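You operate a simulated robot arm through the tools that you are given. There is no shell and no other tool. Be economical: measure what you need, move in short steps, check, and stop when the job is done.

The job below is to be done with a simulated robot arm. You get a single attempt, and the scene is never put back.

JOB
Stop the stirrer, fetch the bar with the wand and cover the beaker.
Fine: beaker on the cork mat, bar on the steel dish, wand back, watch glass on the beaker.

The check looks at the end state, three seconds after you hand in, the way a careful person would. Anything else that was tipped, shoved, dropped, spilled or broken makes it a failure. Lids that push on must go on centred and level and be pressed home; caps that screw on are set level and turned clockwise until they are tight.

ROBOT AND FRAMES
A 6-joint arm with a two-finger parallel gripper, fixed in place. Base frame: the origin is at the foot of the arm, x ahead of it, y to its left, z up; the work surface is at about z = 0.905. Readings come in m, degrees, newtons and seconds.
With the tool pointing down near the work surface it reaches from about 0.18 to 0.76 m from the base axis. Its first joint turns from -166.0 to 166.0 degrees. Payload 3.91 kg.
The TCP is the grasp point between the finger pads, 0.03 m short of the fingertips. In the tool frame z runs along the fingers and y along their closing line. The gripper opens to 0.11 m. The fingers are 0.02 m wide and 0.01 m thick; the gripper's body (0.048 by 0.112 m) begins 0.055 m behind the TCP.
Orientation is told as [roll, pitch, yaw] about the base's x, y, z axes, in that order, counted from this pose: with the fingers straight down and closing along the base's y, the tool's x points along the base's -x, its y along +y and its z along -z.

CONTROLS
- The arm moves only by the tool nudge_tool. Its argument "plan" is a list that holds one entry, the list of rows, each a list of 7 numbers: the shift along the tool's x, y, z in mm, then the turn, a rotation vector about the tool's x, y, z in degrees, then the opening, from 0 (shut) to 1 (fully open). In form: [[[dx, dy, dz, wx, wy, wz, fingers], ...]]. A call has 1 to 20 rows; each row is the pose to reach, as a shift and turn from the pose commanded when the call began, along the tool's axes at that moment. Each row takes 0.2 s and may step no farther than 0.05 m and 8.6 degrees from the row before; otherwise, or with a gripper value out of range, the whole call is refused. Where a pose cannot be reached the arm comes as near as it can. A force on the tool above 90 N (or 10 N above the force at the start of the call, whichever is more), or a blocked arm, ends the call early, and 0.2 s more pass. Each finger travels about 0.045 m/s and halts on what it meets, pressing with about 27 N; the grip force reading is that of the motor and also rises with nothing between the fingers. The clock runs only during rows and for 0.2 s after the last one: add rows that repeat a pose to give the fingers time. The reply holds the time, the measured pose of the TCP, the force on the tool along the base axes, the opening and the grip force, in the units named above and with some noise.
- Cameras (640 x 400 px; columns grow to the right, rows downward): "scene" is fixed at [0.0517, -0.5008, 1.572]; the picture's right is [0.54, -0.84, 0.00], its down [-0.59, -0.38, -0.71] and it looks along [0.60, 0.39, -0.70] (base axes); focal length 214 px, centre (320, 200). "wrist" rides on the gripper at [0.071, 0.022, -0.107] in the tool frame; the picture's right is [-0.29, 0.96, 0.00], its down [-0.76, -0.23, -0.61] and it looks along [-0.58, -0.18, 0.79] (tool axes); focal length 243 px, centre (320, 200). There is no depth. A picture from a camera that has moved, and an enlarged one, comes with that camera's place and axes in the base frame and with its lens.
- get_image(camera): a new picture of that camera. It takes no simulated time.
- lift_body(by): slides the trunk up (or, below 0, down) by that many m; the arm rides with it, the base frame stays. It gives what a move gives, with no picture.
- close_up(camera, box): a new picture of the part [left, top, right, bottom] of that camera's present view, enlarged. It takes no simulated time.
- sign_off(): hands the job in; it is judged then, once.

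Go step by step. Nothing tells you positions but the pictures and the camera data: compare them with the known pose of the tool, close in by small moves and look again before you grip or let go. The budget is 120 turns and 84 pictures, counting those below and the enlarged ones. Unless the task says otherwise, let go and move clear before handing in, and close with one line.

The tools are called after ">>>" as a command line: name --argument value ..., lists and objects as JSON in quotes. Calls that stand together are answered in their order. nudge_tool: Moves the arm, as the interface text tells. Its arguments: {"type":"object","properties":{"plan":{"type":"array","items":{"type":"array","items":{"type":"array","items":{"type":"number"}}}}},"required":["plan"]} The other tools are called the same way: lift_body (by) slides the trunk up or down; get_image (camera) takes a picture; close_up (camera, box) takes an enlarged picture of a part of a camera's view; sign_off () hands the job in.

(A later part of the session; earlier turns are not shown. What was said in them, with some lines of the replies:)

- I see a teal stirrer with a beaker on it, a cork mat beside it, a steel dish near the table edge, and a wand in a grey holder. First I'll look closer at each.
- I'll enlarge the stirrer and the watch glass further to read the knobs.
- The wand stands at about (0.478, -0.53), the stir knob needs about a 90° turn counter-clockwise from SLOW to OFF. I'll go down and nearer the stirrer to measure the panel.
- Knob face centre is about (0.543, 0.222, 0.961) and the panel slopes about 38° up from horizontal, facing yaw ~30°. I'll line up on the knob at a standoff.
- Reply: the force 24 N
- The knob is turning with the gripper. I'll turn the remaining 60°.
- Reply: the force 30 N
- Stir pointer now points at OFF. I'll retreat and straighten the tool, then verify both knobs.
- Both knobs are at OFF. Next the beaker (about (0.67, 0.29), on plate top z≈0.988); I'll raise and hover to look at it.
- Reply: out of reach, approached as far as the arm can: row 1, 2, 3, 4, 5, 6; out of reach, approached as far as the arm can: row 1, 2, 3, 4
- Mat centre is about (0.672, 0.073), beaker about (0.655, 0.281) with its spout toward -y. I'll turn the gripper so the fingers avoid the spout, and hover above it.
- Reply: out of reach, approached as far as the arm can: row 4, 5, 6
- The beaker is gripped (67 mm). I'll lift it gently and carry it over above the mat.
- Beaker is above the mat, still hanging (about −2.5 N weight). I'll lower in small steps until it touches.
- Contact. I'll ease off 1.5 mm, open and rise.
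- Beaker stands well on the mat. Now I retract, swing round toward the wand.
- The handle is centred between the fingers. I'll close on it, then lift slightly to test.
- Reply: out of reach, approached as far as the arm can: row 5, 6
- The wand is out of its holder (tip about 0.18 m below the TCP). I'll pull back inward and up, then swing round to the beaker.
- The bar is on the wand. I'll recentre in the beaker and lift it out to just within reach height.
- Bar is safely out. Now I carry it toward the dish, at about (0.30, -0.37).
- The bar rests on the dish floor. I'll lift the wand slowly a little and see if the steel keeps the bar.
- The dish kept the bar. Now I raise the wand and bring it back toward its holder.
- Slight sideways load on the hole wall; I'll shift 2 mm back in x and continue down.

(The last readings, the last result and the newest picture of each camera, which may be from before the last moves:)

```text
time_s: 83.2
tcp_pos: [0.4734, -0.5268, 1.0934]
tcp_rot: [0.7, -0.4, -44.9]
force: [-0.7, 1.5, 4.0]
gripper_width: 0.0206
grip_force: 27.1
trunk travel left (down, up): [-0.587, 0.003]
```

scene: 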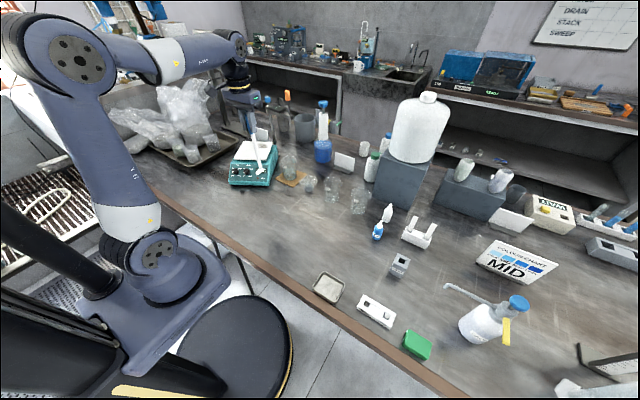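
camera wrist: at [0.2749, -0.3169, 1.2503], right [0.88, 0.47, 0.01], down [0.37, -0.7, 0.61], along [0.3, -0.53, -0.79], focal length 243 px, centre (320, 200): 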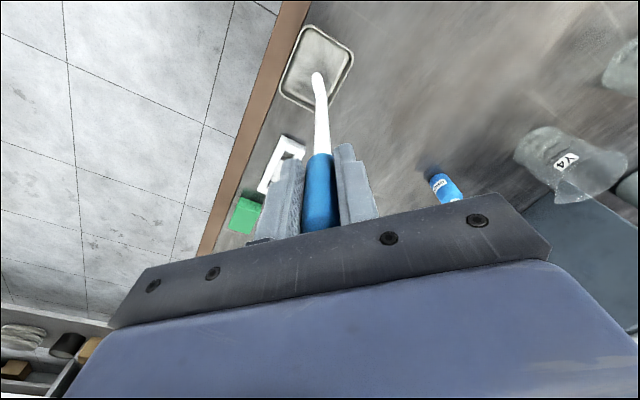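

Bottomed at the original height. Open and back away radially.

>>> nudge_tool --plan '[[[0, 0, 0, 0, 0, 0, 0.2], [0, 0, 0, 0, 0, 0, 0.4], [0, 0, 0, 0, 0, 0, 0.6], [0, 0, 0, 0, 0, 0, 0.75], [0, 0, 0, 0, 0, 0, 0.75], [25, 0, 0, 0, 0, 0, 0.75], [60, 0, 0, 0, 0, 0, 0.75], [100, 0, -30, 0, 0, 0, 0.75], [130, 0, -70, 0, 0, 0, 0.75]]]'

>>> close_up --camera "scene" --box '[300, 200, 460, 320]'

```text
time_s: 85.2
tcp_pos: [0.379, -0.435, 1.1649]
tcp_rot: [0.6, -0.3, -45.0]
force: [0.0, 0.5, -0.5]
gripper_width: 0.0821
grip_force: 0.1
trunk travel left (down, up): [-0.587, 0.003]
```

```text
3.33 times, centred on (380, 260) of scene
camera zoom: at [0.0517, -0.5008, 1.572], right [0.54, -0.84, 0.0], down [-0.59, -0.38, -0.71], along [0.6, 0.39, -0.7], focal length 715 px, centre (120, 0)
```

zoom: 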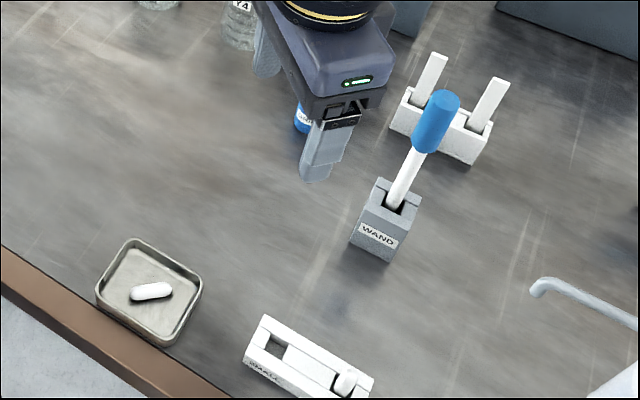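

Wand is home and the bar lies in the dish. Now the watch glass at about (0.652, -0.044, rim z≈0.95); I'll swing round and turn the gripper so it closes along x.

>>> nudge_tool --plan '[[[20.8, 29.4, -3, 0, 0, -6.6, 1], [41.6, 58.8, -6, 0, 0, -13.2, 1], [62.4, 88.2, -9, 0, 0, -19.8, 1], [83.2, 117.6, -12, 0, 0, -26.4, 1], [104, 147, -15, 0, 0, -33, 1], [124.7, 176.5, -18, 0, 0, -39.6, 1], [145.5, 205.9, -21, 0, 0, -46.2, 1], [166.3, 235.3, -24, 0, 0, -52.8, 1], [187.1, 264.7, -27, 0, 0, -59.4, 1], [207.9, 294.1, -30, 0, 0, -66, 1]]]'

```text
time_s: 87.5
tcp_pos: [0.4408, -0.0797, 1.1944]
tcp_rot: [0.0, -0.6, 21.2]
force: [1.2, -0.3, 0.2]
gripper_width: 0.1096
grip_force: 0.1
trunk travel left (down, up): [-0.587, 0.003]
```

>>> nudge_tool --plan '[[[-26, -5, 8, 0, 0, -8, 1], [-52, -10, 18, 0, 0, -16, 1], [-78, -15, 30, 0, 0, -24, 1], [-104, -20, 42, 0, 0, -32, 1], [-130, -25, 56, 0, 0, -40, 1], [-156, -30, 70, 0, 0, -48, 1], [-182, -36, 84, 0, 0, -56, 1], [-203, -40, 94, 0, 0, -64, 1], [-203, -40, 94, 0, 0, -64, 1]]]'

>>> get_image --camera "wrist"

```text
time_s: 89.5
tcp_pos: [0.6467, -0.0428, 1.1025]
tcp_rot: [-0.6, -0.3, 85.0]
force: [-0.5, 0.5, -0.4]
gripper_width: 0.1099
grip_force: 0.0
trunk travel left (down, up): [-0.587, 0.003]
```

```text
8 pictures are left
camera wrist: at [0.6179, -0.1132, 1.2091], right [-0.93, 0.37, -0.01], down [0.29, 0.74, 0.61], along [0.23, 0.57, -0.79], focal length 243 px, centre (320, 200)
```

wrist: 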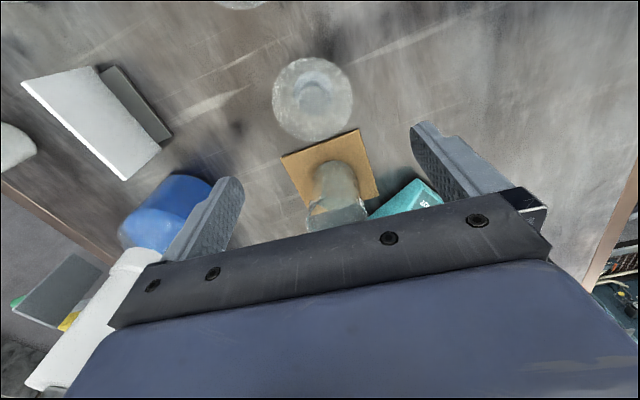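

>>> nudge_tool --plan '[[[3, -4, 30, 0, 0, 0, 1], [6, -7.2, 65, 0, 0, 0, 1], [6, -7.2, 100, 0, 0, 0, 1], [6, -7.2, 112, 0, 0, 0, 1], [6, -7.2, 112, 0, 0, 0, 1]]]'

>>> get_image --camera "wrist"

```text
time_s: 90.7
tcp_pos: [0.6553, -0.0508, 0.9917]
tcp_rot: [-0.6, -0.3, 85.0]
force: [-0.3, 0.6, 0.6]
gripper_width: 0.11
grip_force: 0.0
trunk travel left (down, up): [-0.587, 0.003]
```

```text
7 pictures are left
camera wrist: at [0.6258, -0.1198, 1.0975], right [-0.93, 0.37, -0.01], down [0.29, 0.73, 0.61], along [0.23, 0.57, -0.79], focal length 243 px, centre (320, 200)
```

wrist: 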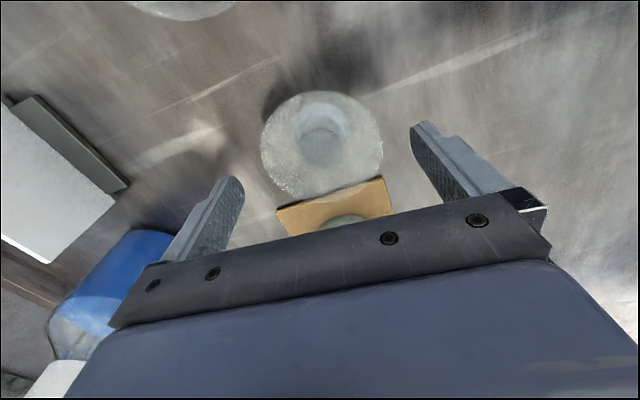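

Centred over the glass (rim z≈0.937). I'll descend and close gently.

>>> nudge_tool --plan '[[[-0.5, 0.8, 20, 0, 0, 0, 1], [-0.5, 0.8, 40, 0, 0, 0, 1], [-0.5, 0.8, 48.5, 0, 0, 0, 1], [-0.5, 0.8, 48.5, 0, 0, 0, 0.9], [-0.5, 0.8, 48.5, 0, 0, 0, 0.82], [-0.5, 0.8, 48.5, 0, 0, 0, 0.74], [-0.5, 0.8, 48.5, 0, 0, 0, 0.7], [-0.5, 0.8, 48.5, 0, 0, 0, 0.7]]]'

>>> close_up --camera "scene" --box '[270, 130, 360, 210]'

```text
time_s: 92.5
tcp_pos: [0.6546, -0.0496, 0.9405]
tcp_rot: [-0.7, -0.3, 85.0]
force: [-0.2, 0.4, -0.2]
gripper_width: 0.084
grip_force: 26.9
trunk travel left (down, up): [-0.587, 0.003]
```

```text
5.00 times, centred on (315, 170) of scene
camera zoom: at [0.0517, -0.5008, 1.572], right [0.54, -0.84, 0.0], down [-0.59, -0.38, -0.71], along [0.6, 0.39, -0.7], focal length 1072 px, centre (345, 350)
```

zoom: 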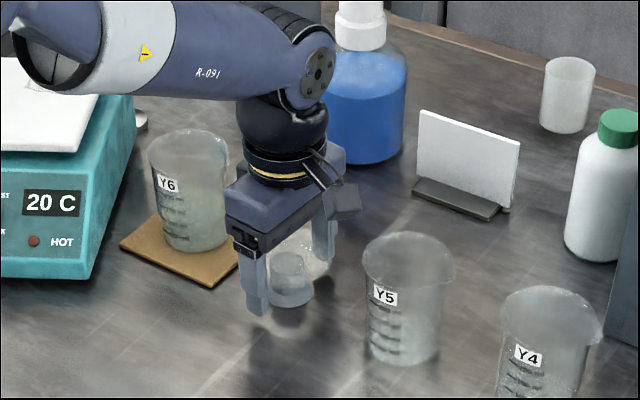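

Glass is gripped (84 mm). Lift straight up, then carry over the beaker.

>>> nudge_tool --plan '[[[0, 0, -6, 0, 0, 0, 0.7], [0, 0, -18, 0, 0, 0, 0.7], [0, 0, -38, 0, 0, 0, 0.7], [0, 0, -62, 0, 0, 0, 0.7], [0, 0, -88, 0, 0, 0, 0.7], [0, 0, -110, 0, 0, 0, 0.7], [0, 0, -125, 0, 0, 0, 0.7], [-15, -1, -130, 0, 0, 0, 0.7], [-38, -2.4, -130, 0, 0, 0, 0.7], [-62, -3.9, -130, 0, 0, 0, 0.7], [-86, -5.3, -130, 0, 0, 0, 0.7], [-107, -6.6, -130, 0, 0, 0, 0.7], [-120, -7.4, -130, 0, 0, 0, 0.7], [-125.5, -7.8, -130, 0, 0, 0, 0.7], [-125.5, -7.8, -130, 0, 0, 0, 0.7]]]'

>>> get_image --camera "wrist"

>>> close_up --camera "scene" --box '[265, 120, 345, 200]'

```text
time_s: 95.7
tcp_pos: [0.6712, 0.0735, 1.0739]
tcp_rot: [-0.6, -0.3, 85.0]
force: [-0.5, 0.0, -0.4]
gripper_width: 0.0843
grip_force: 26.7
trunk travel left (down, up): [-0.587, 0.003]
```

```text
5 pictures are left
camera wrist: at [0.6423, 0.0048, 1.1797], right [-0.93, 0.37, -0.01], down [0.29, 0.73, 0.61], along [0.23, 0.57, -0.79], focal length 243 px, centre (320, 200)
```

wrist: 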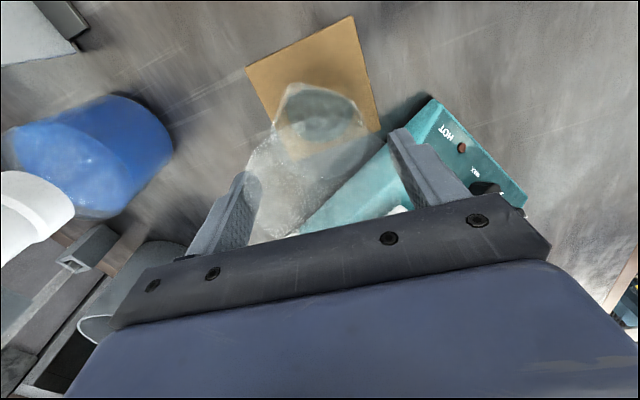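

```text
5.00 times, centred on (305, 160) of scene
camera zoom: at [0.0517, -0.5008, 1.572], right [0.54, -0.84, 0.0], down [-0.59, -0.38, -0.71], along [0.6, 0.39, -0.7], focal length 1072 px, centre (395, 400)
```

zoom: 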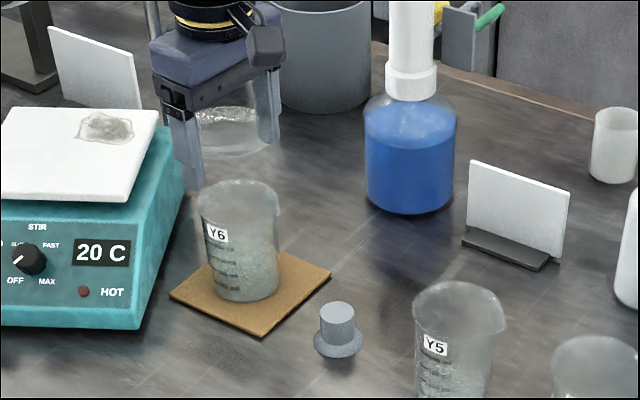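

>>> nudge_tool --plan '[[[-2, 1, 10, 0, 0, 0, 0.7], [-2, 1.8, 25, 0, 0, 0, 0.7], [-2, 1.8, 40, 0, 0, 0, 0.7], [-2, 1.8, 52, 0, 0, 0, 0.7], [-2, 1.8, 60, 0, 0, 0, 0.7], [-2, 1.8, 60, 0, 0, 0, 0.7]]]'

>>> nudge_tool --plan '[[[0, 0, 1, 0, 0, 0, 0.7], [0, 0, 2, 0, 0, 0, 0.7]]]'

>>> nudge_tool --plan '[[[0, 0, 1, 0, 0, 0, 0.7], [0, 0, 2, 0, 0, 0, 0.7]]]'

>>> close_up --camera "scene" --box '[275, 130, 315, 185]'

```text
time_s: 97.0
tcp_pos: [0.67, 0.0779, 1.0108]
tcp_rot: [-0.5, -0.3, 85.0]
force: [0.3, -0.4, -0.2]
gripper_width: 0.084
grip_force: 27.2
trunk travel left (down, up): [-0.587, 0.003]
```

```text
time_s: 97.7
tcp_pos: [0.6699, 0.0776, 1.0102]
tcp_rot: [-0.5, -0.3, 85.0]
force: [-0.3, -0.8, -0.8]
gripper_width: 0.0844
grip_force: 27.1
trunk travel left (down, up): [-0.587, 0.003]
```

```text
time_s: 98.2
tcp_pos: [0.6699, 0.0772, 1.0077]
tcp_rot: [-0.6, -0.3, 85.0]
force: [0.2, 0.9, -0.6]
gripper_width: 0.084
grip_force: 26.8
trunk travel left (down, up): [-0.587, 0.003]
```

```text
7.27 times, centred on (295, 158) of scene
camera zoom: at [0.0517, -0.5008, 1.572], right [0.54, -0.84, 0.0], down [-0.59, -0.38, -0.71], along [0.6, 0.39, -0.7], focal length 1560 px, centre (502, 509)
```

zoom: 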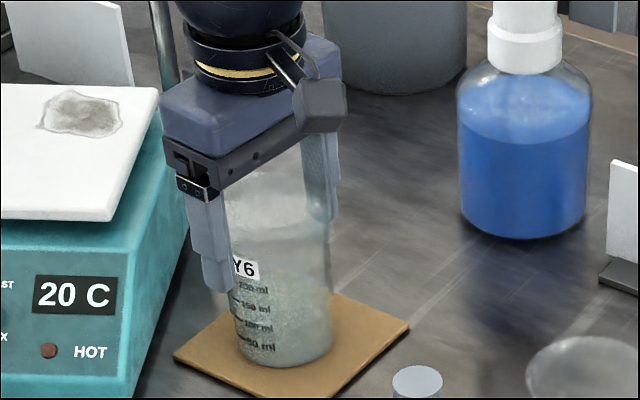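

Fingers straddle the beaker; continue lowering in small steps until the glass rests.

>>> nudge_tool --plan '[[[0, 0, 1, 0, 0, 0, 0.7], [0, 0, 2, 0, 0, 0, 0.7]]]'

>>> nudge_tool --plan '[[[0, 0, 1, 0, 0, 0, 0.7], [0, 0, 2, 0, 0, 0, 0.7]]]'

>>> nudge_tool --plan '[[[0, 0, 1, 0, 0, 0, 0.7], [0, 0, 1.5, 0, 0, 0, 0.7]]]'

```text
time_s: 98.8
tcp_pos: [0.6707, 0.0757, 1.0076]
tcp_rot: [-0.6, -0.3, 85.0]
force: [0.4, 0.8, -0.2]
gripper_width: 0.084
grip_force: 27.0
trunk travel left (down, up): [-0.587, 0.003]
```

```text
time_s: 99.5
tcp_pos: [0.6701, 0.0757, 1.0039]
tcp_rot: [-0.6, -0.2, 85.0]
force: [-1.2, -0.3, 0.8]
gripper_width: 0.0839
grip_force: 27.1
trunk travel left (down, up): [-0.587, 0.003]
```

```text
time_s: 100.0
tcp_pos: [0.6708, 0.076, 1.0036]
tcp_rot: [-0.7, -0.2, 85.0]
force: [0.5, -1.0, 10.8]
gripper_width: 0.084
grip_force: 26.7
trunk travel left (down, up): [-0.587, 0.003]
```

Contact. I ease off slightly and open.

>>> nudge_tool --plan '[[[0, 0, -1, 0, 0, 0, 0.7], [0, 0, -1, 0, 0, 0, 0.78], [0, 0, -1, 0, 0, 0, 0.84], [0, 0, -1, 0, 0, 0, 0.9], [0, 0, -1, 0, 0, 0, 0.95], [0, 0, -1, 0, 0, 0, 0.95]]]'

>>> close_up --camera "scene" --box '[275, 130, 315, 185]'

```text
time_s: 101.5
tcp_pos: [0.6704, 0.0755, 1.0029]
tcp_rot: [-0.6, -0.3, 85.0]
force: [-0.1, -0.2, 0.6]
gripper_width: 0.1044
grip_force: 0.1
trunk travel left (down, up): [-0.587, 0.003]
```

```text
7.27 times, centred on (295, 158) of scene
camera zoom: at [0.0517, -0.5008, 1.572], right [0.54, -0.84, 0.0], down [-0.59, -0.38, -0.71], along [0.6, 0.39, -0.7], focal length 1560 px, centre (502, 509)
```

zoom: 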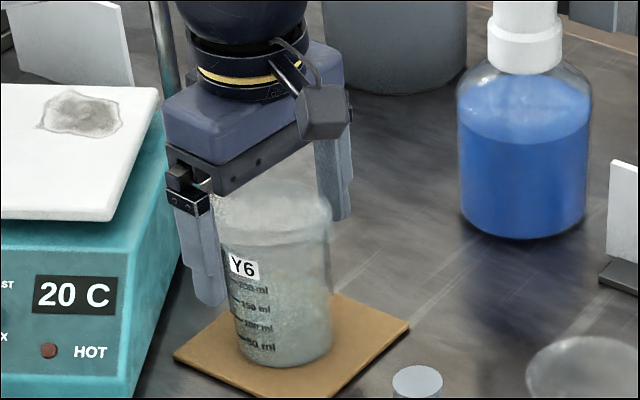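

The glass sits on the beaker. I rise straight up and back away.

>>> nudge_tool --plan '[[[0, 0, -15, 0, 0, 0, 0.95], [0, 0, -40, 0, 0, 0, 0.95], [0, 0, -75, 0, 0, 0, 0.95], [0, 0, -115, 0, 0, 0, 0.95], [0, 0, -150, 0, 0, 0, 0.95], [10, 40, -165, 0, 0, 0, 0.95], [20, 85, -175, 0, 0, 0, 0.95], [30, 130, -185, 0, 0, 0, 0.95], [40, 175, -190, 0, 0, 0, 0.95]]]'

>>> close_up --camera "scene" --box '[265, 130, 345, 200]'

>>> get_image --camera "scene"

```text
time_s: 103.5
tcp_pos: [0.4863, 0.0513, 1.1928]
tcp_rot: [-0.5, -0.3, 85.0]
force: [0.5, -1.0, 0.1]
gripper_width: 0.1046
grip_force: 0.1
trunk travel left (down, up): [-0.587, 0.003]
```

```text
5.71 times, centred on (305, 165) of scene
camera zoom: at [0.0517, -0.5008, 1.572], right [0.54, -0.84, 0.0], down [-0.59, -0.38, -0.71], along [0.6, 0.39, -0.7], focal length 1226 px, centre (406, 400)
```

zoom: 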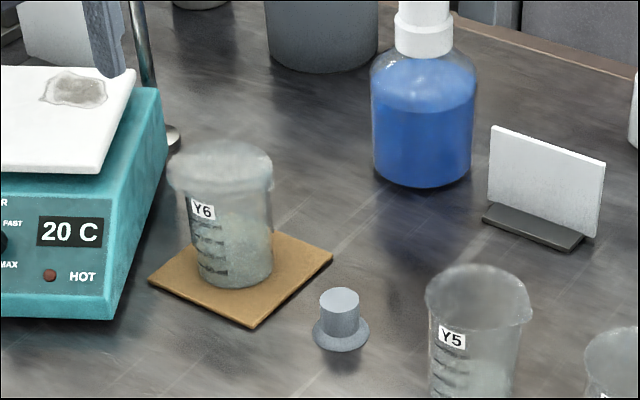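

```text
0 pictures are left
```

scene: 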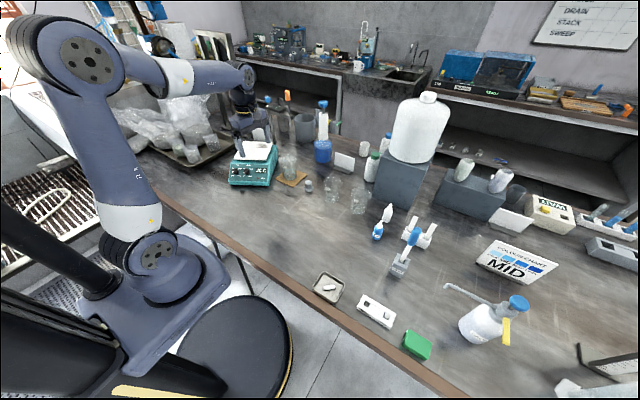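

The glass is seated level on the beaker. The beaker is on the cork mat, the bar is in the steel dish, the wand is back in its holder and both knobs are at OFF. The arm is clear, so I'm handing in.

>>> sign_off

```text
The job is handed in.
```

I turned the stirrer off, moved the beaker to the cork mat, put the bar on the steel dish with the wand, returned the wand to its holder and set the watch glass on the beaker; the glass sits level but may be about 3 mm off centre.
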